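You operate a simulated robot arm through the tools that you are given. There is no shell and no other tool.

You run a simulated robot arm. Do the job below in one go: nothing can be reset, and whatever is moved stays where it is left.

## Task
Shut the panel drawer. Push the decal drawer shut. Take the tape cassette with the largest size on its label and put it on the green panel. Put two of the yellow caps from the top of the trolley on the low shelf of the masking table. Press the test key two times. Put the 15 mm tape card from the top deck of the trolley on the shelf under the wash tray and the 10 mm tape card on the top of the assembly bench. Fetch the yellow bubble pad and set it in the rework tray. The order is free. Set down upright: tape cassette, yellow cap.

Only the result counts: the job must be done as asked and must still hold three seconds after the hand-in. Knocking over, shifting, dropping, spilling or breaking anything else fails it. A push-on lid holds only when it is set on centred and level and pressed home; a screw cap is set on level and turned clockwise until tight.

## Robot
A 7-joint arm with a two-finger parallel gripper on a trunk, on a base that drives. Base frame: it is fixed to the floor where the robot stands at the start and does not move with it; the origin is under the middle of the robot, x ahead of it, y to its left, z up; the surface under the hand at the start is at about z = 880. Lengths are in mm, angles in degrees, forces in N, time in s.
With the tool pointing down near the work surface it reaches from about 700 to 780 mm from the robot's upright axis, wherever it stands. Its first joint turns from -143.0 to 143.0 degrees. Places, roughly: decal drawer [800, 100, 800]; green panel (12x10x2 cm) [-1000, 1100, 800]; low shelf of the masking table [0, 700, 300]; panel drawer [800, 100, 600]; rework tray (18x16 cm) [-7260, 2540, 860]; shelf under the wash tray (38x24 cm) [-2960, 1560, 120]; tape card [-6750, 4250, 750]; tape cassette [0, 750, 1000]; test key [-1000, 700, 700]; top of the assembly bench [-5000, 2400, 900]; yellow bubble pad [-6750, 4500, 750]; yellow cap (3x5x6 cm) [-800, 1200, 800]; yellow cap (6x6x4 cm) [-900, 1000, 800]. Payload 3 kg.
The TCP is the grasp point between the finger pads, 30 mm short of the fingertips. In the tool frame z runs along the fingers and y along their closing line. Largest opening 110 mm; finger width 20, thickness 10; the body of the gripper, 48 by 112 mm, starts 55 mm behind the TCP.
Orientation is that of the tool frame in the base frame, as a unit quaternion [x, y, z, w]. With the fingers straight down and closing along the base's y, the tool's x points along the base's -x, its y along +y and its z along -z.

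## Interface
- The arm moves only by the tool arm_command. Its argument "targets" is a list that holds one entry, the list of rows, each a list of 7 numbers: the turn, a rotation vector about the tool's x, y, z in units of 8 degrees (1.0 is 8 degrees), then the shift along the tool's x, y, z in units of 40 mm (1.0 is 40 mm), then the gripper command, from -1 (fully open) to 1 (shut), values between in proportion. In form: [[[wx, wy, wz, x, y, z, grip], ...]]. A call has 1 to 20 rows; each row shifts and turns the commanded pose from where the row before left it, along the tool's axes as they then stand. A call with a number of a shift or a turn outside -1 to 1 is refused whole. Rows are played at 5 a second. More than 50 mm and 8.6 degrees between two rows, or a gripper value outside its range, and nothing of the call is played. Where a pose cannot be reached the arm comes as near as it can. A force on the tool above 40 N (or 10 N above the force at the start of the call, whichever is more), or a blocked arm, ends the call early, and 0.2 s more pass. Each finger travels about 108 mm/s and halts on what it meets, pressing with about 24 N; the grip force reading is that of the motor and also rises with nothing between the fingers. The clock runs only during rows and for 0.2 s after the last one: add rows that do not move to give the fingers time. The reply holds the time, the measured pose of the TCP, the force on the tool along the base axes, the opening and the grip force, in the units named above and with some noise, with the torque about the TCP (base axes, N m) and any sound that the robot's microphone picked up.
- Cameras (640 x 400 px; columns grow to the right, rows downward): "scene" is now at [108, 75.5, 1480.6]; the picture's right is [0.94, -0.34, 0.00], its down [-0.28, -0.79, -0.54] and it looks along [0.18, 0.51, -0.84] (base axes); focal length 214 px, centre (320, 200). "wrist" rides on the gripper at [73, 17, -103] in the tool frame; the picture's right is [-0.23, 0.97, 0.00], its down [-0.76, -0.18, -0.62] and it looks along [-0.61, -0.14, 0.78] (tool axes); focal length 222 px, centre (320, 200). There is no depth. A picture from a camera that has moved, and an enlarged one, comes with that camera's place and axes in the base frame and with its lens. The place of the scene camera against the robot may be out by one fixed shift of up to 25 mm in any direction.
- camera(camera): a new picture of that camera. The clock stands still meanwhile.
- raise_lower(by): slides the trunk up (or, below 0, down) by that many mm; the arm and the scene camera ride with it, the base frame stays. It gives what a move gives, with no picture.
- roll_base(legs): drives the robot by 1 to 6 legs, each [ahead, left, turn to the left] in mm, mm and degrees, along the robot's own axes; the way and the turn of a leg run together, so that a leg with both is an arc; at most 1500 mm and 180 degrees a leg. The arm and the cameras ride along, it lands a little off, and it stops where it bumps. It gives what a move gives.
- head_to(pan, tilt): turns the head with the scene camera to pan (to the left, within 86 degrees either way) and tilt (down, from -29 to 69), counted from straight ahead of the robot. It gives what a move gives.
- zoom(camera, box): a new picture of the part [left, top, right, bottom] of that camera's present view, enlarged. The clock stands still meanwhile.
- close_job(): hands the job in; it is judged then, once.

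Places have to be worked out from the pictures, the camera data and where the tool is seen. Open the gripper and draw the arm clear of the work before you hand the job in, unless the task says otherwise.

The tools are called after "Emit:" as name(argument=value, ...) on one line, values as JSON. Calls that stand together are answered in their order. arm_command: Moves the arm, as the interface text tells. Its arguments: {"type":"object","properties":{"targets":{"type":"array"}},"required":["targets"]} The other tools are called the same way: raise_lower (by) slides the trunk up or down; roll_base (legs) drives the base; head_to (pan, tilt) turns the head that bears the scene camera; camera (camera) takes a picture; zoom (camera, box) takes an enlarged picture of a part of a camera's view; close_job () hands the job in.

At the start:

```text
clock: 0.0
tcp_pos: [-23.6, 445.5, 1072.8]
tool_rot: [-0.001, 1.0, -0.027, -0.01]
contact_force: [-0.1, 0.4, 0.9]
moment: [-0.03, 0.0, 0.01]
width: 110.0
finger_force: 0.0
trunk travel left (down, up): [-628.0, 262.0]
robot x, y, heading: [0.4, 0.3, 0.1]
head pan, tilt: [70.3, 57.0]
```

scene: 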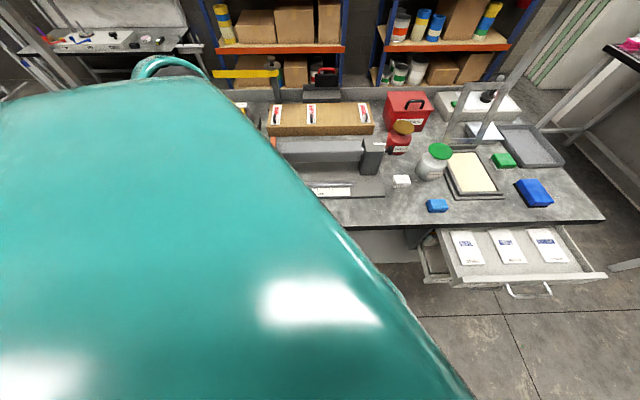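
wrist: 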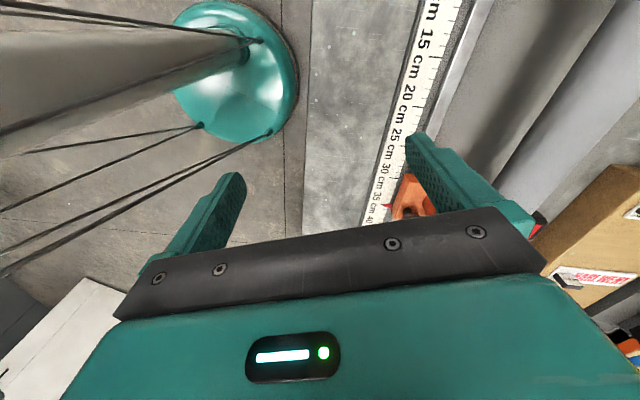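

The first views show a bench to the left of the robot with an open drawer holding cards. I look around with the head before doing anything.

Emit:
head_to(pan=10, tilt=35)

Emit:
camera(camera="scene")

Emit:
head_to(pan=50, tilt=35)

Emit:
camera(camera="scene")

Emit:
head_to(pan=86, tilt=30)

Emit:
camera(camera="scene")

Emit:
head_to(pan=-50, tilt=30)

Emit:
camera(camera="scene")

```text
clock: 1.3
tcp_pos: [-23.0, 446.3, 1072.6]
tool_rot: [-0.001, 1.0, -0.028, -0.011]
contact_force: [0.7, 0.3, 0.2]
moment: [0.01, -0.01, 0.02]
width: 110.2
finger_force: 0.0
trunk travel left (down, up): [-628.0, 262.0]
robot x, y, heading: [1.9, 4.9, -0.3]
head pan, tilt: [10.0, 35.0]
```

```text
taken
camera scene: at [171.1, 25.0, 1511.3], right [0.17, -0.98, 0.0], down [-0.56, -0.1, -0.82], along [0.81, 0.14, -0.57], focal length 214 px, centre (320, 200)
```

scene: 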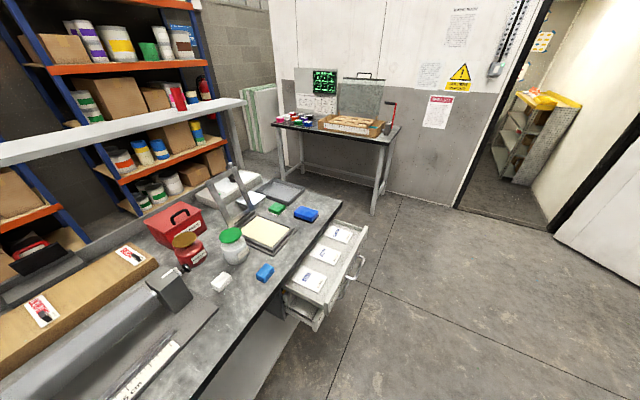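

```text
clock: 2.4
tcp_pos: [-23.5, 445.9, 1070.8]
tool_rot: [0.001, 1.0, -0.028, -0.011]
contact_force: [0.5, -0.3, 0.4]
moment: [0.0, 0.0, -0.01]
width: 110.0
finger_force: 0.1
trunk travel left (down, up): [-628.0, 262.0]
robot x, y, heading: [2.5, -0.6, 0.2]
head pan, tilt: [50.0, 35.0]
```

```text
taken
camera scene: at [141.1, 77.0, 1511.4], right [0.77, -0.64, 0.0], down [-0.37, -0.44, -0.82], along [0.53, 0.63, -0.57], focal length 214 px, centre (320, 200)
```

scene: 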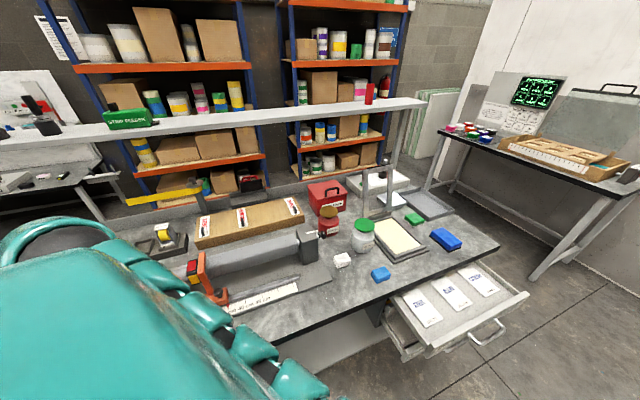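

```text
clock: 3.4
tcp_pos: [-23.5, 446.1, 1073.1]
tool_rot: [0.001, 1.0, -0.029, -0.011]
contact_force: [0.3, 0.3, 0.3]
moment: [0.0, 0.01, -0.04]
width: 109.7
finger_force: 0.1
trunk travel left (down, up): [-628.0, 262.0]
robot x, y, heading: [-1.8, 2.3, 0.1]
head pan, tilt: [85.9, 30.0]
```

```text
taken
camera scene: at [90.9, 99.8, 1519.2], right [1.0, -0.07, 0.0], down [-0.04, -0.5, -0.87], along [0.06, 0.86, -0.5], focal length 214 px, centre (320, 200)
```

scene: 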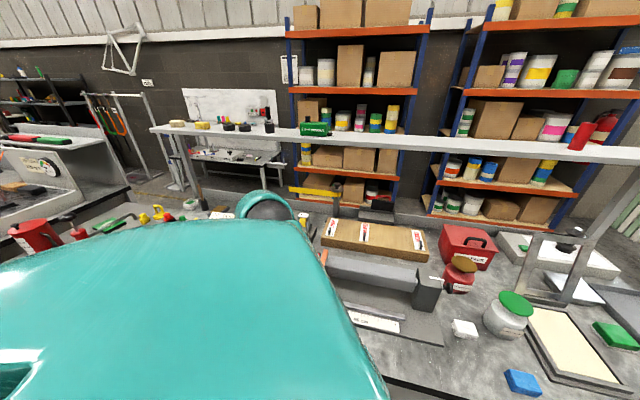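

```text
clock: 5.6
tcp_pos: [-23.3, 447.3, 1072.5]
tool_rot: [0.001, 1.0, -0.028, -0.01]
contact_force: [-0.9, 0.0, 0.0]
moment: [-0.01, -0.02, -0.02]
width: 109.9
finger_force: 0.0
trunk travel left (down, up): [-628.0, 262.0]
robot x, y, heading: [1.8, -0.5, -0.3]
head pan, tilt: [-50.0, 30.0]
```

```text
taken
camera scene: at [142.6, -59.7, 1519.2], right [-0.77, -0.64, 0.0], down [-0.32, 0.38, -0.87], along [0.56, -0.66, -0.5], focal length 214 px, centre (320, 200)
```

scene: 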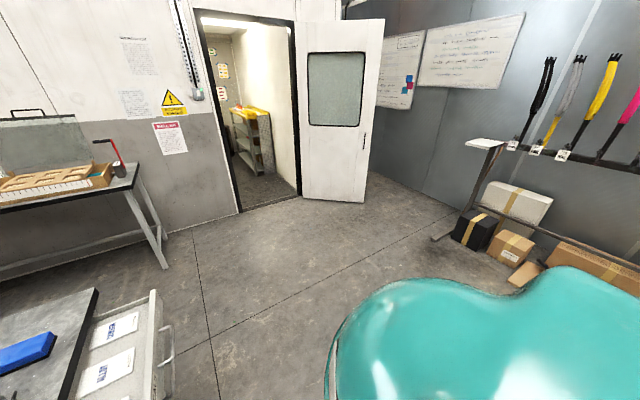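

The table with the drawers is on the left; drawers open toward me at x≈800. I zoom in for details on the bench and the tape dispenser region.

Emit:
head_to(pan=86, tilt=20)

Emit:
zoom(camera="scene", box=[0, 100, 320, 300])

Emit:
zoom(camera="scene", box=[320, 100, 640, 300])

Emit:
camera(camera="wrist")

Emit:
head_to(pan=50, tilt=50)

Emit:
zoom(camera="scene", box=[160, 0, 480, 200])

Emit:
zoom(camera="scene", box=[320, 100, 640, 300])

```text
clock: 7.8
tcp_pos: [-22.3, 446.5, 1072.0]
tool_rot: [-0.001, 1.0, -0.028, -0.012]
contact_force: [0.0, -0.5, -0.8]
moment: [0.02, -0.03, 0.03]
width: 110.0
finger_force: 0.0
trunk travel left (down, up): [-628.0, 262.0]
robot x, y, heading: [-0.7, -1.6, -0.0]
head pan, tilt: [85.9, 20.0]
```

```text
2.00 times, centred on (160, 200) of scene
camera zoom: at [91.0, 102.5, 1535.2], right [1.0, -0.07, 0.0], down [-0.02, -0.34, -0.94], along [0.07, 0.94, -0.34], focal length 429 px, centre (640, 200)
```

zoom: 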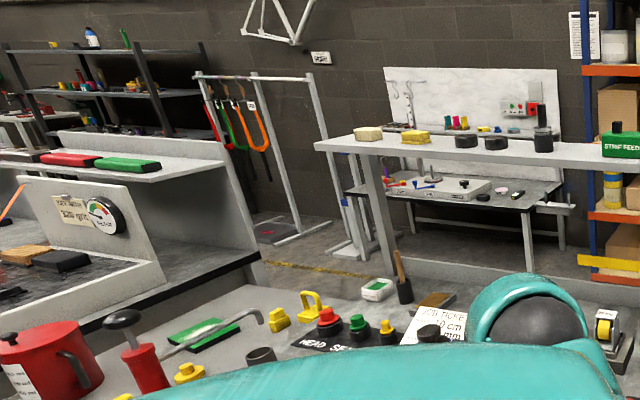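

```text
2.00 times, centred on (480, 200) of scene
camera zoom: at [91.0, 102.5, 1535.2], right [1.0, -0.07, 0.0], down [-0.02, -0.34, -0.94], along [0.07, 0.94, -0.34], focal length 429 px, centre (0, 200)
```

zoom: 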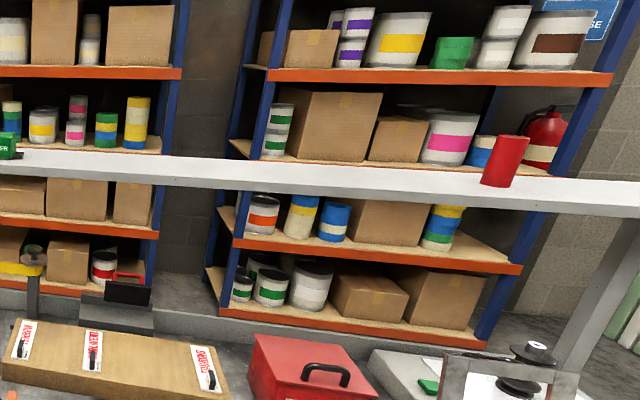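

```text
taken
camera wrist: at [-93.6, 468.4, 1176.2], right [0.23, 0.97, -0.06], down [0.77, -0.14, 0.62], along [0.59, -0.19, -0.79], focal length 222 px, centre (320, 200)
```

wrist: 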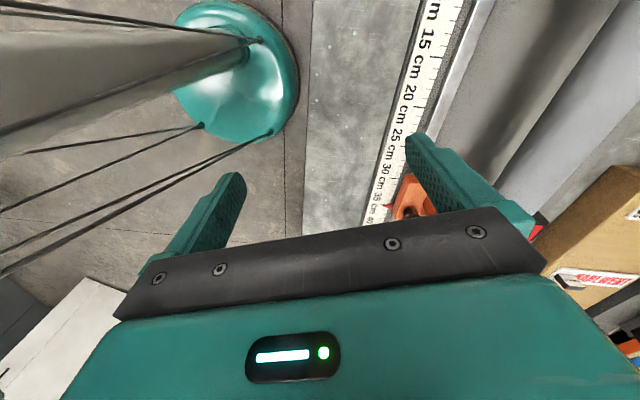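

```text
clock: 8.8
tcp_pos: [-22.1, 446.4, 1072.9]
tool_rot: [-0.001, 1.0, -0.028, -0.01]
contact_force: [-0.7, 0.8, 0.5]
moment: [-0.01, 0.02, -0.01]
width: 110.1
finger_force: 0.1
trunk travel left (down, up): [-628.0, 262.0]
robot x, y, heading: [-0.5, 0.3, 0.0]
head pan, tilt: [50.0, 50.0]
```

```text
2.00 times, centred on (320, 100) of scene
camera zoom: at [133.9, 68.7, 1489.7], right [0.77, -0.64, 0.0], down [-0.49, -0.59, -0.64], along [0.41, 0.49, -0.77], focal length 429 px, centre (320, 400)
```

zoom: 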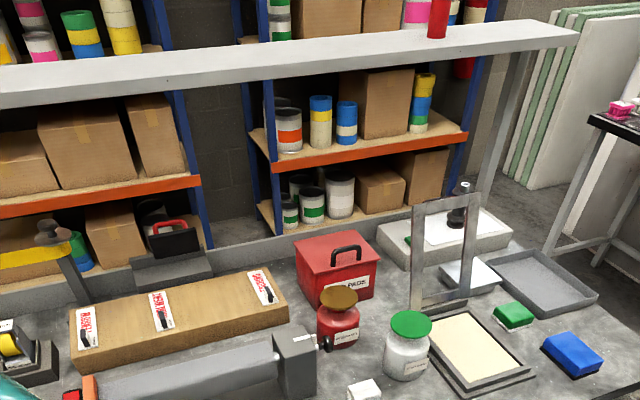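

```text
2.00 times, centred on (480, 200) of scene
camera zoom: at [133.9, 68.7, 1489.7], right [0.77, -0.64, 0.0], down [-0.49, -0.59, -0.64], along [0.41, 0.49, -0.77], focal length 429 px, centre (0, 200)
```

zoom: 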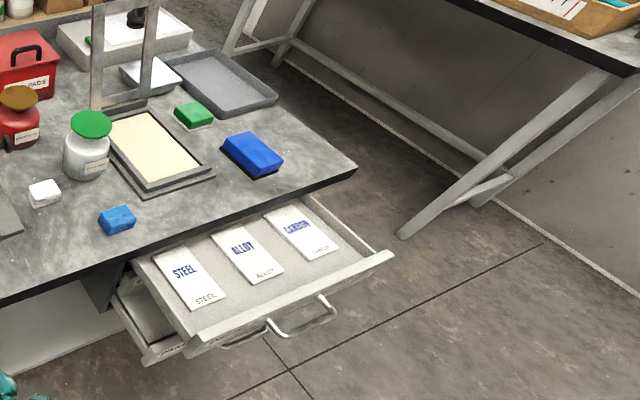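

The table's contents are partly hidden by the arm. I turn the base left by 80°, which swings the arm away from this table, and then look around.

Emit:
roll_base(legs=[[0, 0, 45]])

Emit:
head_to(pan=0, tilt=40)

Emit:
camera(camera="scene")

Emit:
head_to(pan=60, tilt=40)

Emit:
camera(camera="scene")

Emit:
camera(camera="wrist")

```text
clock: 11.2
tcp_pos: [-333.0, 297.6, 1072.3]
tool_rot: [-0.384, 0.923, -0.029, 0.001]
contact_force: [-0.3, 0.4, 0.1]
moment: [0.03, -0.04, -0.01]
width: 109.8
finger_force: 0.0
trunk travel left (down, up): [-628.0, 262.0]
robot x, y, heading: [0.1, -3.7, 45.2]
head pan, tilt: [50.0, 50.0]
```

```text
clock: 12.4
tcp_pos: [-334.6, 297.1, 1071.6]
tool_rot: [-0.384, 0.923, -0.029, 0.002]
contact_force: [-0.8, -0.7, -0.7]
moment: [-0.01, 0.0, 0.01]
width: 110.3
finger_force: 0.2
trunk travel left (down, up): [-628.0, 262.0]
robot x, y, heading: [1.3, 0.3, 45.6]
head pan, tilt: [0.0, 40.0]
```

```text
taken
camera scene: at [120.4, 126.9, 1503.8], right [0.71, -0.7, 0.0], down [-0.45, -0.46, -0.77], along [0.54, 0.54, -0.64], focal length 214 px, centre (320, 200)
```

scene: 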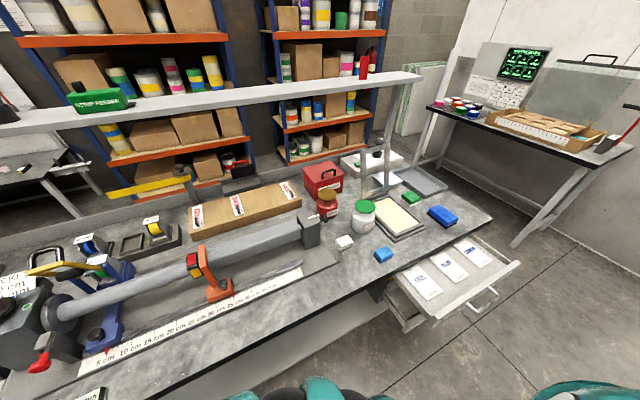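

```text
clock: 13.7
tcp_pos: [-332.8, 297.6, 1071.6]
tool_rot: [-0.385, 0.922, -0.03, 0.002]
contact_force: [-0.6, 0.3, -0.4]
moment: [-0.01, 0.0, -0.03]
width: 110.1
finger_force: 0.0
trunk travel left (down, up): [-628.0, 262.0]
robot x, y, heading: [3.1, 1.3, 45.3]
head pan, tilt: [60.0, 40.0]
```

```text
taken
camera scene: at [38.4, 148.5, 1503.8], right [0.96, 0.26, 0.0], down [0.17, -0.62, -0.77], along [-0.2, 0.74, -0.64], focal length 214 px, centre (320, 200)
```

scene: 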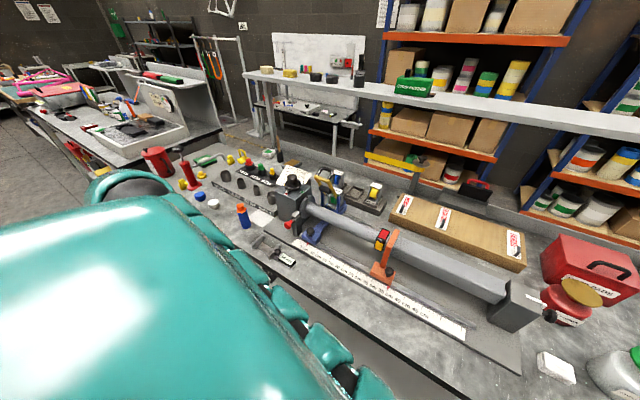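

```text
taken
camera wrist: at [-398.9, 263.2, 1175.7], right [-0.53, 0.85, -0.06], down [0.65, 0.45, 0.62], along [0.55, 0.29, -0.79], focal length 222 px, centre (320, 200)
```

wrist: 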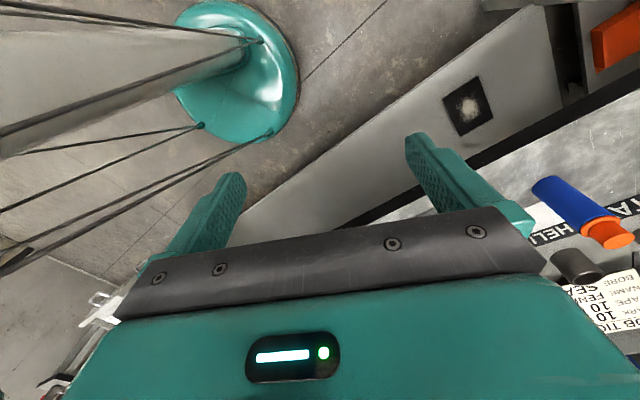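

The bench stretches toward −x with many items. I turn another 45° left and look again.

Emit:
roll_base(legs=[[0, 0, 45]])

Emit:
head_to(pan=0, tilt=40)

Emit:
camera(camera="scene")

Emit:
head_to(pan=50, tilt=35)

Emit:
camera(camera="scene")

Emit:
zoom(camera="scene", box=[320, 100, 640, 300])

Emit:
head_to(pan=86, tilt=20)

Emit:
camera(camera="scene")

```text
clock: 16.2
tcp_pos: [-446.5, -24.6, 1072.5]
tool_rot: [0.708, -0.705, 0.028, -0.013]
contact_force: [0.5, -0.6, -0.4]
moment: [0.02, 0.0, 0.0]
width: 109.8
finger_force: 0.1
trunk travel left (down, up): [-628.0, 262.0]
robot x, y, heading: [-1.5, -0.5, 90.0]
head pan, tilt: [60.0, 40.0]
```

```text
clock: 17.5
tcp_pos: [-445.3, -24.0, 1072.7]
tool_rot: [0.708, -0.706, 0.028, -0.012]
contact_force: [-0.8, -0.3, 0.2]
moment: [0.04, -0.02, -0.01]
width: 110.0
finger_force: 0.2
trunk travel left (down, up): [-628.0, 262.0]
robot x, y, heading: [-1.9, -1.5, 89.9]
head pan, tilt: [0.0, 40.0]
```

```text
taken
camera scene: at [3.9, 174.5, 1503.8], right [1.0, 0.0, 0.0], down [0.0, -0.64, -0.77], along [0.0, 0.77, -0.64], focal length 214 px, centre (320, 200)
```

scene: 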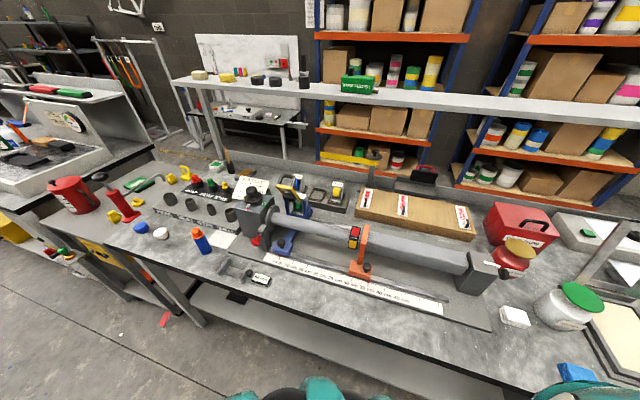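

```text
clock: 18.7
tcp_pos: [-446.4, -23.9, 1071.7]
tool_rot: [0.707, -0.706, 0.027, -0.012]
contact_force: [0.0, -0.3, -0.1]
moment: [-0.03, -0.01, -0.01]
width: 110.0
finger_force: 0.1
trunk travel left (down, up): [-628.0, 262.0]
robot x, y, heading: [-0.3, -1.2, 90.3]
head pan, tilt: [50.0, 35.0]
```

```text
taken
camera scene: at [-63.4, 146.0, 1511.4], right [0.64, 0.77, 0.0], down [0.44, -0.37, -0.82], along [-0.63, 0.53, -0.57], focal length 214 px, centre (320, 200)
```

scene: 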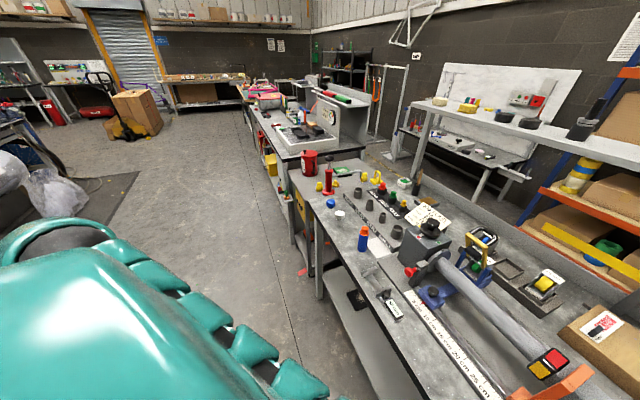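

```text
2.00 times, centred on (480, 200) of scene
camera zoom: at [-63.4, 146.0, 1511.4], right [0.64, 0.77, 0.0], down [0.44, -0.37, -0.82], along [-0.63, 0.53, -0.57], focal length 429 px, centre (0, 200)
```

zoom: 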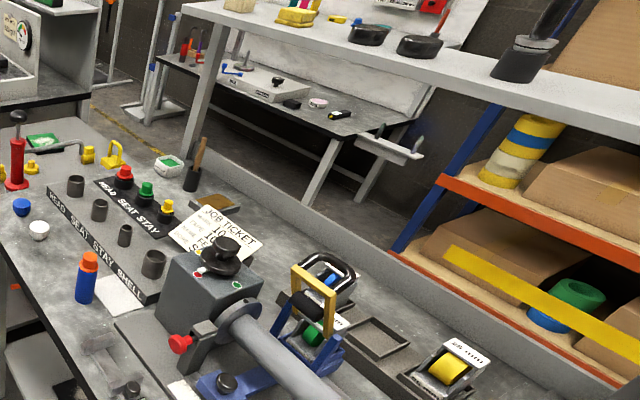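

```text
clock: 19.7
tcp_pos: [-445.8, -23.2, 1072.3]
tool_rot: [0.707, -0.706, 0.027, -0.012]
contact_force: [-0.8, -0.5, -0.2]
moment: [0.0, 0.04, -0.03]
width: 110.2
finger_force: 0.1
trunk travel left (down, up): [-628.0, 262.0]
robot x, y, heading: [-0.1, -2.1, 89.9]
head pan, tilt: [85.9, 20.0]
```

```text
taken
camera scene: at [-88.8, 95.9, 1535.2], right [0.07, 1.0, 0.0], down [0.34, -0.02, -0.94], along [-0.94, 0.06, -0.34], focal length 214 px, centre (320, 200)
```

scene: 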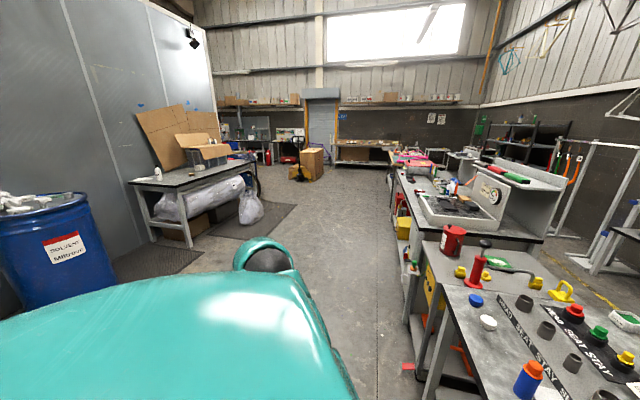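

Now I see the trolley at x≈−900 with caps and a green panel, and tape cassettes in trays on the bench. I zoom in on the cassettes and trolley.

Emit:
head_to(pan=10, tilt=45)

Emit:
zoom(camera="scene", box=[280, 100, 440, 200])

Emit:
zoom(camera="scene", box=[280, 170, 440, 270])

Emit:
head_to(pan=45, tilt=45)

Emit:
zoom(camera="scene", box=[200, 60, 360, 160])

Emit:
zoom(camera="scene", box=[320, 60, 480, 160])

Emit:
zoom(camera="scene", box=[200, 130, 360, 230])

```text
clock: 21.2
tcp_pos: [-445.0, -24.0, 1071.7]
tool_rot: [0.708, -0.706, 0.027, -0.012]
contact_force: [-0.5, -0.4, 0.2]
moment: [0.01, 0.0, 0.05]
width: 110.3
finger_force: 0.1
trunk travel left (down, up): [-628.0, 262.0]
robot x, y, heading: [-2.5, -0.9, 90.1]
head pan, tilt: [10.0, 45.0]
```

```text
4.00 times, centred on (360, 150) of scene
camera zoom: at [-10.2, 169.5, 1496.6], right [0.98, 0.18, 0.0], down [0.12, -0.7, -0.71], along [-0.12, 0.7, -0.71], focal length 858 px, centre (160, 400)
```

zoom: 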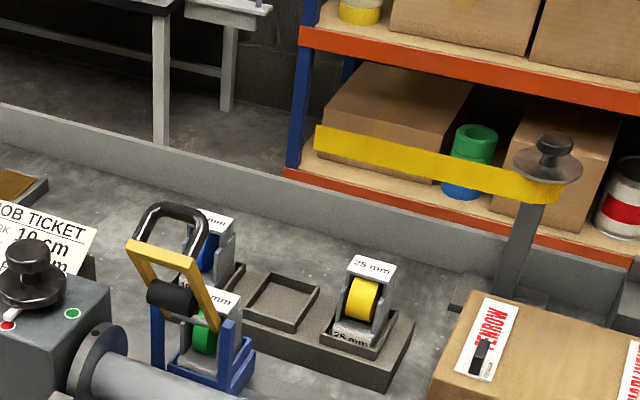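

```text
4.00 times, centred on (360, 220) of scene
camera zoom: at [-10.2, 169.5, 1496.6], right [0.98, 0.18, 0.0], down [0.12, -0.7, -0.71], along [-0.12, 0.7, -0.71], focal length 858 px, centre (160, 120)
```

zoom: 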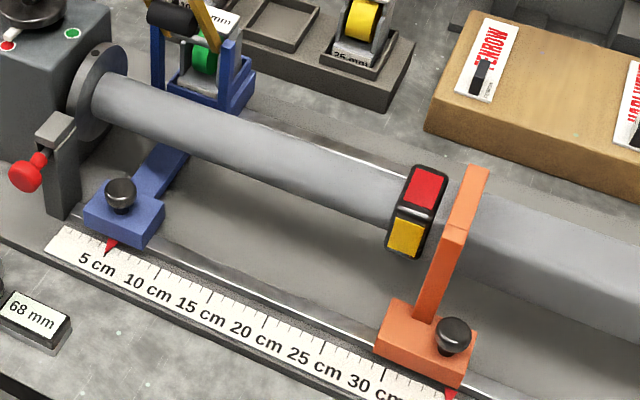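

```text
clock: 22.2
tcp_pos: [-447.1, -24.8, 1071.3]
tool_rot: [0.708, -0.706, 0.027, -0.013]
contact_force: [-0.5, 1.0, 0.1]
moment: [0.0, 0.01, 0.0]
width: 109.8
finger_force: 0.0
trunk travel left (down, up): [-628.0, 262.0]
robot x, y, heading: [1.1, 5.1, 90.0]
head pan, tilt: [45.0, 45.0]
```

```text
4.00 times, centred on (280, 110) of scene
camera zoom: at [-53.4, 146.9, 1496.6], right [0.71, 0.71, 0.0], down [0.5, -0.5, -0.71], along [-0.5, 0.5, -0.71], focal length 858 px, centre (480, 560)
```

zoom: 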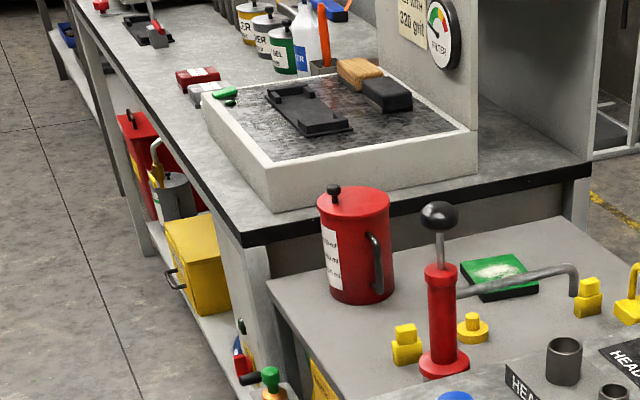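

```text
4.00 times, centred on (400, 110) of scene
camera zoom: at [-53.4, 146.9, 1496.6], right [0.71, 0.71, 0.0], down [0.5, -0.5, -0.71], along [-0.5, 0.5, -0.71], focal length 858 px, centre (0, 560)
```

zoom: 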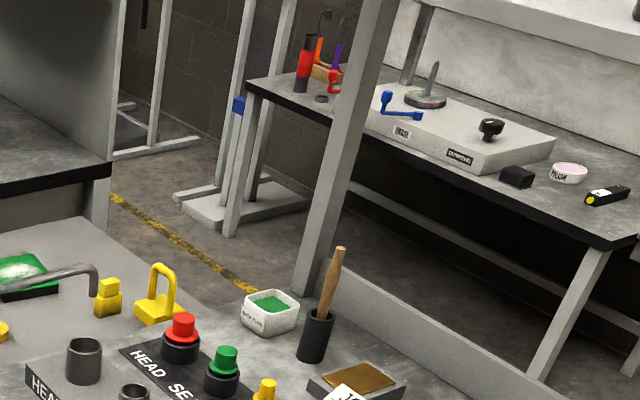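

```text
4.00 times, centred on (280, 180) of scene
camera zoom: at [-53.4, 146.9, 1496.6], right [0.71, 0.71, 0.0], down [0.5, -0.5, -0.71], along [-0.5, 0.5, -0.71], focal length 858 px, centre (480, 280)
```

zoom: 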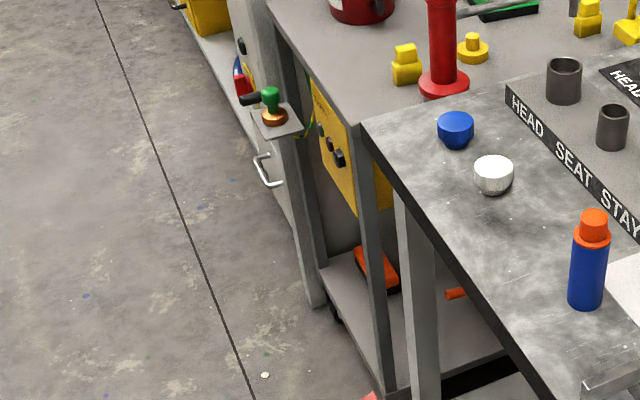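

The whole room seems rotated about −18° from the base axes. I back away from the table and turn so the arm (on the robot's left) faces the drawers.

Emit:
roll_base(legs=[[-300, 0, 0], [0, 0, -110]])

Emit:
head_to(pan=-50, tilt=40)

Emit:
camera(camera="scene")

Emit:
head_to(pan=20, tilt=40)

Emit:
camera(camera="scene")

Emit:
head_to(pan=60, tilt=40)

Emit:
camera(camera="scene")

```text
clock: 28.8
tcp_pos: [128.0, 127.0, 1071.6]
tool_rot: [0.171, 0.985, -0.026, -0.015]
contact_force: [0.9, 0.3, -0.1]
moment: [0.0, 0.03, 0.0]
width: 109.9
finger_force: 0.1
trunk travel left (down, up): [-628.0, 262.0]
robot x, y, heading: [0.1, -300.2, -19.5]
head pan, tilt: [45.0, 45.0]
```

```text
clock: 30.5
tcp_pos: [129.6, 128.5, 1072.0]
tool_rot: [0.171, 0.985, -0.026, -0.015]
contact_force: [-0.5, 0.6, -0.4]
moment: [0.0, -0.01, -0.01]
width: 110.1
finger_force: 0.1
trunk travel left (down, up): [-628.0, 262.0]
robot x, y, heading: [0.3, -303.8, -19.6]
head pan, tilt: [-50.0, 40.0]
```

```text
taken
camera scene: at [110.1, -397.3, 1503.8], right [-0.94, -0.35, 0.0], down [-0.22, 0.6, -0.77], along [0.27, -0.72, -0.64], focal length 214 px, centre (320, 200)
```

scene: 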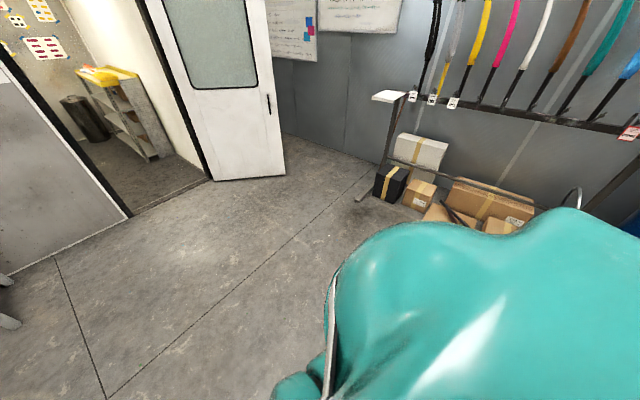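

```text
clock: 31.9
tcp_pos: [128.3, 127.5, 1071.7]
tool_rot: [0.17, 0.985, -0.025, -0.014]
contact_force: [-0.2, 0.1, -0.7]
moment: [-0.01, 0.01, 0.0]
width: 110.1
finger_force: 0.1
trunk travel left (down, up): [-628.0, 262.0]
robot x, y, heading: [2.0, -301.9, -19.5]
head pan, tilt: [20.0, 40.0]
```

```text
taken
camera scene: at [165.4, -317.2, 1503.8], right [0.01, -1.0, 0.0], down [-0.64, 0.0, -0.77], along [0.77, 0.0, -0.64], focal length 214 px, centre (320, 200)
```

scene: 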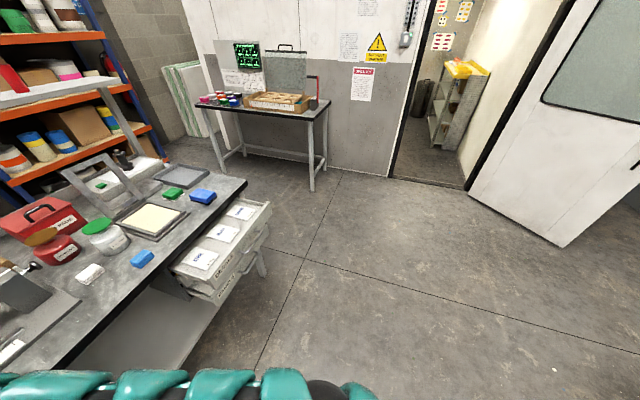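

```text
clock: 33.0
tcp_pos: [129.5, 128.4, 1071.4]
tool_rot: [0.171, 0.985, -0.026, -0.015]
contact_force: [0.0, -0.7, -0.8]
moment: [0.0, -0.03, 0.02]
width: 110.2
finger_force: 0.1
trunk travel left (down, up): [-628.0, 262.0]
robot x, y, heading: [-1.5, -300.6, -19.5]
head pan, tilt: [60.0, 40.0]
```

```text
taken
camera scene: at [145.2, -262.7, 1503.8], right [0.65, -0.76, 0.0], down [-0.49, -0.42, -0.77], along [0.58, 0.5, -0.64], focal length 214 px, centre (320, 200)
```

scene: 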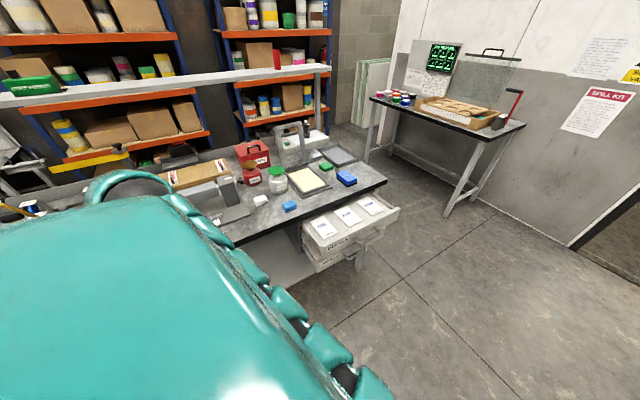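

The floor ahead and to the right is clear. I drive ahead and a bit right so the arm is opposite the drawers, then lower the trunk to see their fronts.

Emit:
roll_base(legs=[[0, -160, 0], [630, 0, 0]])

Emit:
raise_lower(by=-250)

Emit:
head_to(pan=80, tilt=35)

Emit:
camera(camera="scene")

Emit:
camera(camera="wrist")

```text
clock: 37.5
tcp_pos: [668.3, -234.1, 1073.3]
tool_rot: [0.169, 0.985, -0.025, -0.015]
contact_force: [-0.4, -0.6, 0.2]
moment: [0.02, 0.02, -0.01]
width: 110.3
finger_force: 0.0
trunk travel left (down, up): [-628.0, 262.0]
robot x, y, heading: [535.3, -661.8, -19.7]
head pan, tilt: [60.0, 40.0]
```

```text
clock: 40.1
tcp_pos: [667.3, -234.9, 821.3]
tool_rot: [0.169, 0.985, -0.027, -0.015]
contact_force: [0.2, 0.1, -0.5]
moment: [0.0, -0.01, -0.04]
width: 109.8
finger_force: 0.0
trunk travel left (down, up): [-378.0, 512.0]
robot x, y, heading: [540.6, -658.5, -19.5]
head pan, tilt: [60.0, 40.0]
```

```text
clock: 41.0
tcp_pos: [667.0, -233.5, 821.3]
tool_rot: [0.169, 0.985, -0.026, -0.015]
contact_force: [0.2, 0.1, -0.1]
moment: [0.0, -0.01, -0.02]
width: 109.8
finger_force: 0.0
trunk travel left (down, up): [-378.0, 512.0]
robot x, y, heading: [539.5, -660.6, -19.1]
head pan, tilt: [80.0, 35.0]
```

```text
taken
camera scene: at [663.8, -602.4, 1261.4], right [0.87, -0.49, 0.0], down [-0.28, -0.5, -0.82], along [0.4, 0.71, -0.57], focal length 214 px, centre (320, 200)
```

scene: 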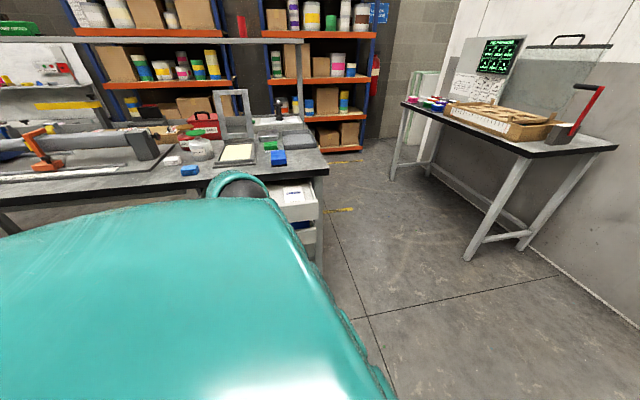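

```text
taken
camera wrist: at [608.7, -189.2, 925.4], right [0.54, 0.84, -0.06], down [0.68, -0.39, 0.62], along [0.49, -0.37, -0.79], focal length 222 px, centre (320, 200)
```

wrist: 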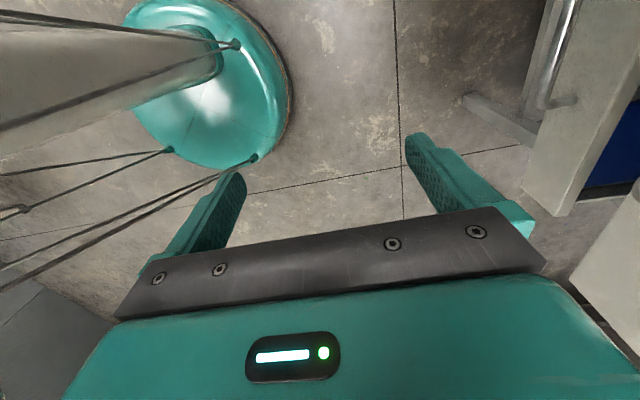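

The wrist camera shows the drawer handle about 590 mm out from the robot's axis. I back off 200 mm sideways to give room, then tilt the tool to point horizontally outward while extending, fingers shutting.

Emit:
roll_base(legs=[[0, -200, 0]])

Emit:
arm_command(targets=[[[-1, 0, 0, 0, 0.5, 0.07, 1], [-1, 0, 0, 0, 0.48, 0.14, 1], [-1, 0, 0, 0, 0.46, 0.2, 1], [-1, 0, 0, 0, 0.42, 0.27, 1], [-1, 0, 0, 0, 0.38, 0.32, 1], [-1, 0, 0, 0, 0.33, 0.37, 1], [-1, 0, 0, 0, 0.28, 0.41, 1], [-1, 0, 0, 0, 0.22, 0.45, 1], [-1, 0, 0, 0, 0.15, 0.47, 1], [-1, 0, 0, 0, 0.08, 0.49, 1], [-1, 0, 0, 0, 0, 0.5, 1], [0, 0, 0, 0, 0, 0, 1]]])

Emit:
camera(camera="wrist")

Emit:
camera(camera="scene")

```text
clock: 42.6
tcp_pos: [601.0, -423.9, 820.9]
tool_rot: [0.171, 0.985, -0.027, -0.015]
contact_force: [0.5, 0.0, -0.5]
moment: [0.03, -0.01, 0.02]
width: 110.0
finger_force: 0.0
trunk travel left (down, up): [-378.0, 512.0]
robot x, y, heading: [476.0, -852.5, -19.6]
head pan, tilt: [80.0, 35.0]
```

```text
clock: 45.2
tcp_pos: [671.4, -219.1, 776.8]
tool_rot: [0.132, 0.726, 0.667, 0.108]
contact_force: [-0.8, 0.0, 0.1]
moment: [-0.01, 0.0, 0.01]
width: 0.0
finger_force: 24.4
trunk travel left (down, up): [-378.0, 512.0]
robot x, y, heading: [478.3, -851.9, -19.4]
head pan, tilt: [80.0, 35.0]
```

```text
taken
camera wrist: at [570.2, -292.2, 805.2], right [0.26, 0.0, 0.96], down [0.5, -0.85, -0.14], along [0.82, 0.52, -0.22], focal length 222 px, centre (320, 200)
```

wrist: 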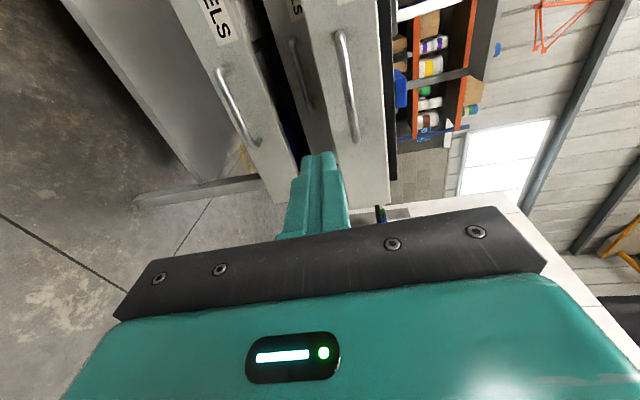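

```text
taken
camera scene: at [596.7, -791.6, 1261.4], right [0.87, -0.49, 0.0], down [-0.28, -0.5, -0.82], along [0.4, 0.71, -0.57], focal length 214 px, centre (320, 200)
```

scene: 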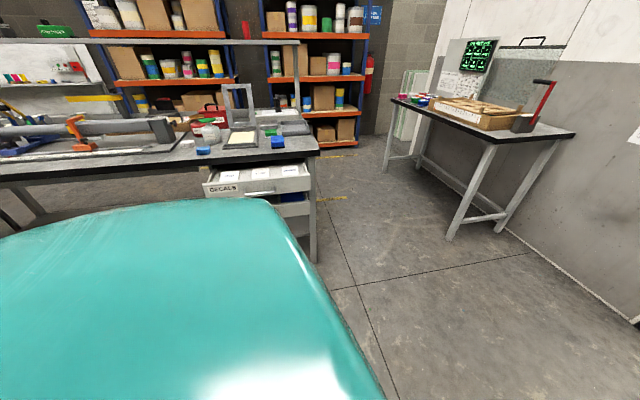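

Horizontal pose works. I zoom in on the drawer fronts in both views to see which drawers are open.

Emit:
zoom(camera="wrist", box=[160, 0, 420, 210])

Emit:
zoom(camera="scene", box=[180, 130, 340, 230])

```text
1.90 times, centred on (290, 105) of wrist
camera zoom: at [570.2, -292.2, 805.2], right [0.26, 0.0, 0.96], down [0.5, -0.85, -0.14], along [0.82, 0.52, -0.22], focal length 423 px, centre (377, 381)
```

zoom: 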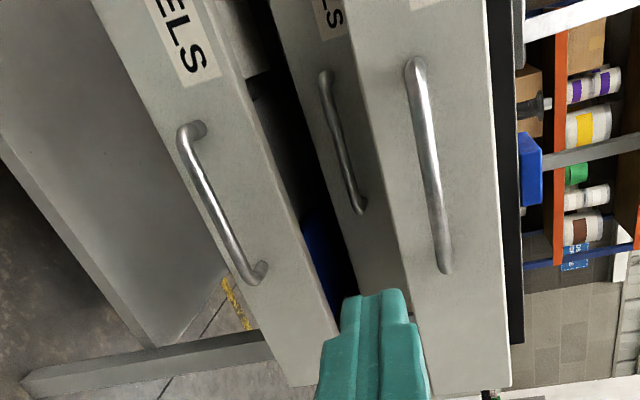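

```text
4.00 times, centred on (260, 180) of scene
camera zoom: at [596.7, -791.6, 1261.4], right [0.87, -0.49, 0.0], down [-0.28, -0.5, -0.82], along [0.4, 0.71, -0.57], focal length 858 px, centre (560, 280)
```

zoom: 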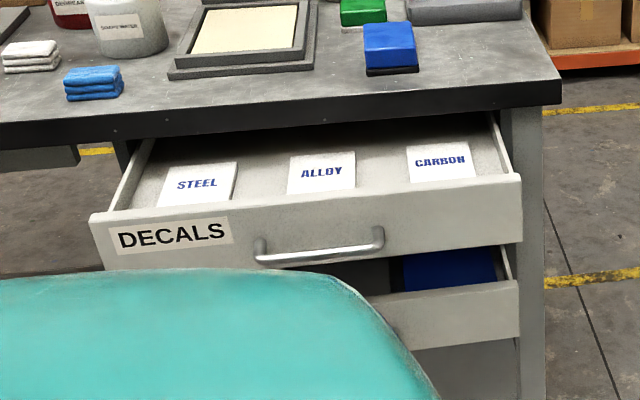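

DECALS (top) and PANELS (bottom) are open, with a closed middle drawer between. I shift left of the DECALS handle to face height ~797 and advance toward the face.

Emit:
arm_command(targets=[[[-0.6, 0, 0, 1, 0.3, 0, 1], [0, 0, 0, 1, 0.3, 0, 1], [0, 0, 0, 0.6, 0, 0, 1], [0, 0, 0, 0, 0, 1, 1], [0, 0, 0, 0, 0, 1, 1], [0, 0, 0, 0, 0, 1, 1], [0, 0, 0, 0, 0, 0.5, 1]]])

Emit:
camera(camera="wrist")

Emit:
camera(camera="scene")

```text
clock: 46.8
tcp_pos: [602.4, -167.8, 801.0]
tool_rot: [0.137, 0.698, 0.694, 0.114]
contact_force: [0.0, 0.0, -0.2]
moment: [0.01, 0.01, 0.02]
width: 0.0
finger_force: 24.0
out of reach, approached as far as the arm can: row 4, 5, 6, 7
trunk travel left (down, up): [-378.0, 512.0]
robot x, y, heading: [470.3, -850.1, -19.4]
head pan, tilt: [80.0, 35.0]
```

```text
taken
camera wrist: at [499.6, -240.1, 821.8], right [0.25, -0.08, 0.97], down [0.49, -0.85, -0.19], along [0.84, 0.52, -0.17], focal length 222 px, centre (320, 200)
```

wrist: 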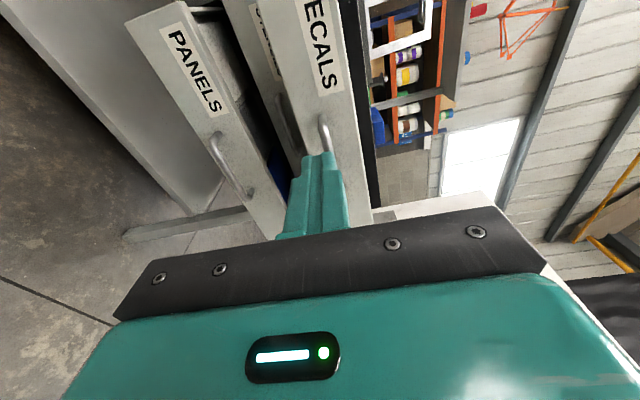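

```text
taken
camera scene: at [611.5, -792.8, 1259.5], right [0.87, -0.49, -0.01], down [-0.29, -0.5, -0.82], along [0.4, 0.71, -0.58], focal length 214 px, centre (320, 200)
```

scene: 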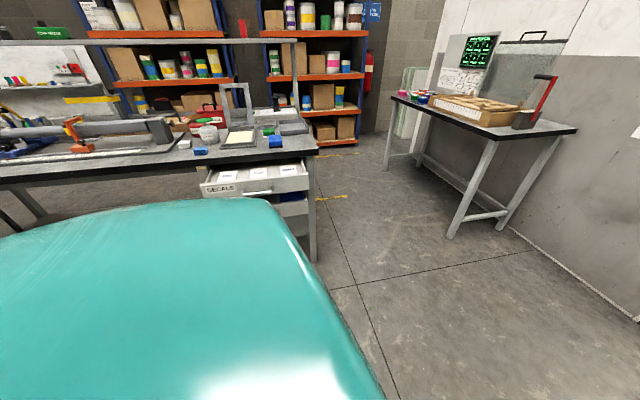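

The horizontal reach tops out near 695 mm from the axis. I retract the arm 160 mm and will bring the base nearer so that the push ends within reach.

Emit:
arm_command(targets=[[[0, 0, 0, 0, 0, -1, 1], [0, 0, 0, 0, 0, -1, 1], [0, 0, 0, 0, 0, -1, 1], [0, 0, 0, 0, 0, -1, 1], [0, 0, 0, 0, 0, 0, 1]]])

```text
clock: 47.8
tcp_pos: [706.5, -326.8, 815.8]
tool_rot: [0.203, 0.671, 0.686, 0.196]
contact_force: [-0.9, 0.8, -1.5]
moment: [0.05, -0.02, -0.04]
width: 0.0
finger_force: 24.0
trunk travel left (down, up): [-378.0, 512.0]
robot x, y, heading: [473.6, -852.9, -19.6]
head pan, tilt: [80.0, 35.0]
stopped in row 4: the arm was blocked; the commanded pose is now the measured one
```

The arm was blocked while retracting and its pose yawed. I check the wrist view and the state before continuing.

Emit:
camera(camera="wrist")

Emit:
head_to(pan=40, tilt=60)

Emit:
camera(camera="scene")

```text
taken
camera wrist: at [590.1, -373.9, 832.2], right [0.19, -0.15, 0.97], down [0.3, -0.93, -0.2], along [0.93, 0.33, -0.14], focal length 222 px, centre (320, 200)
```

wrist: 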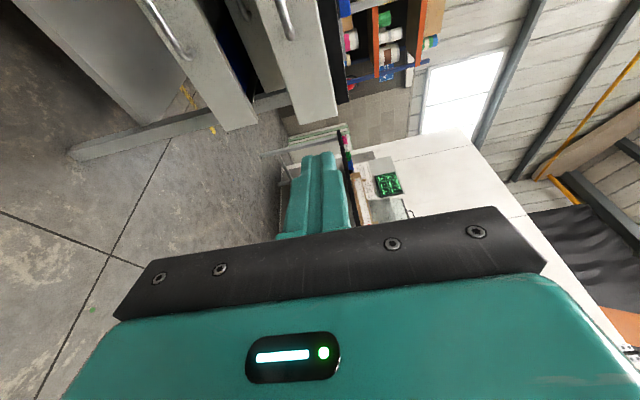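

```text
clock: 48.8
tcp_pos: [708.0, -323.3, 811.9]
tool_rot: [0.203, 0.675, 0.682, 0.195]
contact_force: [0.1, 0.0, 0.5]
moment: [0.02, 0.04, -0.03]
width: 0.1
finger_force: 24.5
trunk travel left (down, up): [-378.0, 512.0]
robot x, y, heading: [472.3, -849.6, -19.7]
head pan, tilt: [40.0, 60.0]
```

```text
taken
camera scene: at [627.4, -841.3, 1225.2], right [0.35, -0.94, 0.0], down [-0.82, -0.3, -0.49], along [0.46, 0.17, -0.87], focal length 214 px, centre (320, 200)
```

scene: 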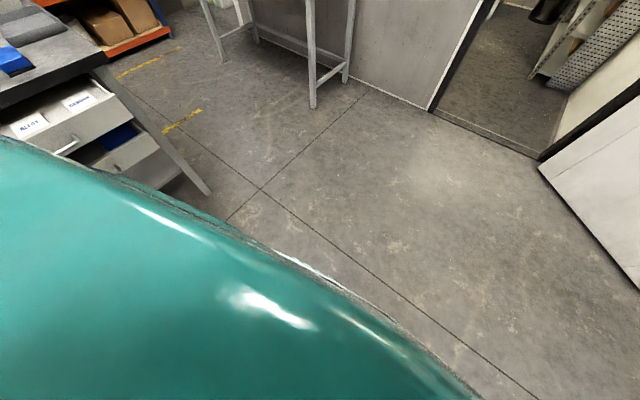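

The arm is free; it just hit its inner limit. I correct the tool's yaw so it points along the drawer's slide direction.

Emit:
arm_command(targets=[[[0, 0.9, 0, 0, 0, 0.3, 1], [0, 0.9, 0, 0, 0, 0.3, 1], [0, 0, 0, 0, 0, 0, 1]]])

```text
clock: 49.6
tcp_pos: [700.0, -301.6, 818.5]
tool_rot: [0.109, 0.692, 0.706, 0.104]
contact_force: [0.2, -0.1, -0.4]
moment: [-0.01, -0.03, 0.03]
width: 0.0
finger_force: 23.7
trunk travel left (down, up): [-378.0, 512.0]
robot x, y, heading: [472.5, -852.4, -19.6]
head pan, tilt: [40.0, 60.0]
```

Orientation is good (72.7°). I drive the base back 150 mm and left 220 mm so that the fingers sit left of the handle just in front of the DECALS face.

Emit:
roll_base(legs=[[-152, 0, 0], [0, 215, 0]])

Emit:
camera(camera="wrist")

Emit:
head_to(pan=60, tilt=50)

Emit:
camera(camera="scene")

```text
clock: 52.3
tcp_pos: [630.4, -48.9, 816.4]
tool_rot: [0.108, 0.693, 0.705, 0.105]
contact_force: [-0.2, 0.2, -0.7]
moment: [0.0, 0.03, -0.01]
width: 0.1
finger_force: 24.0
trunk travel left (down, up): [-378.0, 512.0]
robot x, y, heading: [403.9, -601.3, -19.3]
head pan, tilt: [40.0, 60.0]
```

```text
taken
camera wrist: at [530.8, -126.1, 833.1], right [0.22, -0.09, 0.97], down [0.54, -0.82, -0.19], along [0.81, 0.57, -0.13], focal length 222 px, centre (320, 200)
```

wrist: 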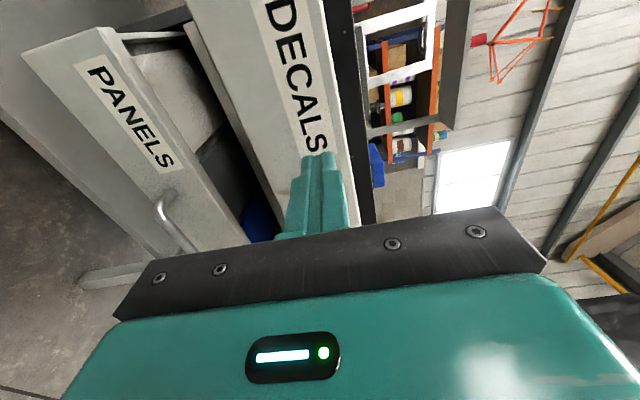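

```text
clock: 53.1
tcp_pos: [631.3, -48.0, 818.0]
tool_rot: [0.108, 0.692, 0.706, 0.105]
contact_force: [0.5, -0.3, 0.6]
moment: [-0.03, 0.02, 0.05]
width: 0.0
finger_force: 24.3
trunk travel left (down, up): [-378.0, 512.0]
robot x, y, heading: [406.0, -595.1, -19.7]
head pan, tilt: [60.0, 50.0]
```

```text
taken
camera scene: at [542.2, -564.4, 1239.6], right [0.65, -0.76, 0.0], down [-0.58, -0.5, -0.64], along [0.49, 0.42, -0.77], focal length 214 px, centre (320, 200)
```

scene: 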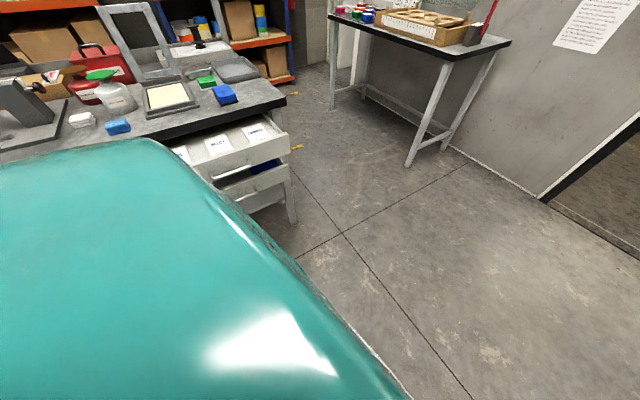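

The fingers are just in front of the DECALS face at the "S". I push forward in steps.

Emit:
arm_command(targets=[[[0, 0, 0, 0, 0, 0.75, 1], [0, 0, 0, 0, 0, 0.75, 1], [0, 0, 0, 0, 0, 0.75, 1], [0, 0, 0, 0, 0, 0.5, 1]]])

Emit:
camera(camera="wrist")

```text
clock: 54.1
tcp_pos: [664.1, 55.4, 818.7]
tool_rot: [0.109, 0.693, 0.705, 0.106]
contact_force: [0.3, 0.2, 1.1]
moment: [-0.02, -0.01, 0.0]
width: 0.0
finger_force: 24.1
trunk travel left (down, up): [-378.0, 512.0]
robot x, y, heading: [403.9, -592.5, -19.8]
head pan, tilt: [60.0, 50.0]
```

```text
taken
camera wrist: at [564.0, -21.6, 835.1], right [0.22, -0.09, 0.97], down [0.54, -0.82, -0.19], along [0.81, 0.57, -0.13], focal length 222 px, centre (320, 200)
```

wrist: 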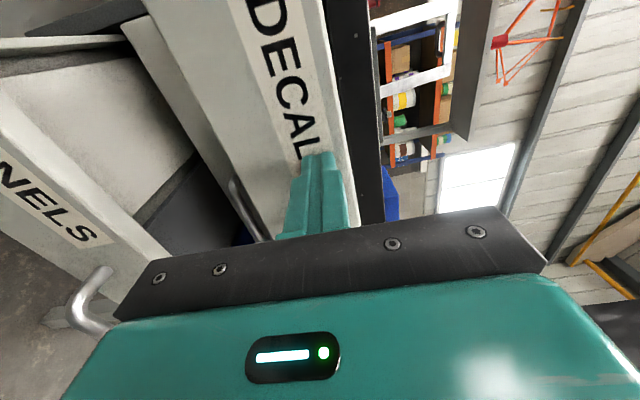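

No contact force yet; I continue forward.

Emit:
arm_command(targets=[[[0, 0, 0, 0, 0, 0.5, 1], [0, 0, 0, 0, 0, 0.5, 1], [0, 0, 0, 0, 0, 0.5, 1]]])

Emit:
camera(camera="wrist")

Emit:
camera(camera="scene")

```text
clock: 54.9
tcp_pos: [668.2, 74.8, 819.8]
tool_rot: [0.109, 0.693, 0.705, 0.105]
contact_force: [0.1, 0.0, 0.7]
moment: [0.03, 0.0, 0.01]
width: 0.0
finger_force: 24.2
out of reach, approached as far as the arm can: row 2, 3
trunk travel left (down, up): [-378.0, 512.0]
robot x, y, heading: [404.2, -597.1, -19.5]
head pan, tilt: [60.0, 50.0]
```

```text
taken
camera wrist: at [569.6, -3.1, 835.3], right [0.22, -0.09, 0.97], down [0.54, -0.82, -0.2], along [0.81, 0.57, -0.13], focal length 222 px, centre (320, 200)
```

wrist: 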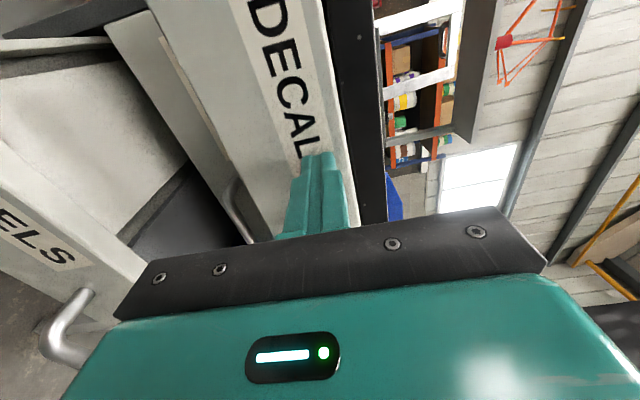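

```text
taken
camera scene: at [542.4, -564.4, 1239.6], right [0.65, -0.76, 0.0], down [-0.58, -0.5, -0.64], along [0.49, 0.42, -0.77], focal length 214 px, centre (320, 200)
```

scene: 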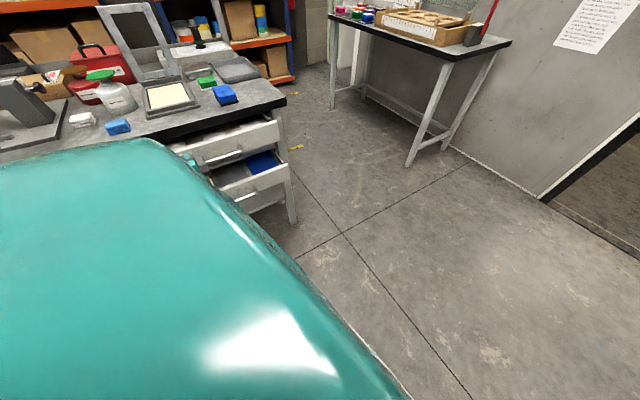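

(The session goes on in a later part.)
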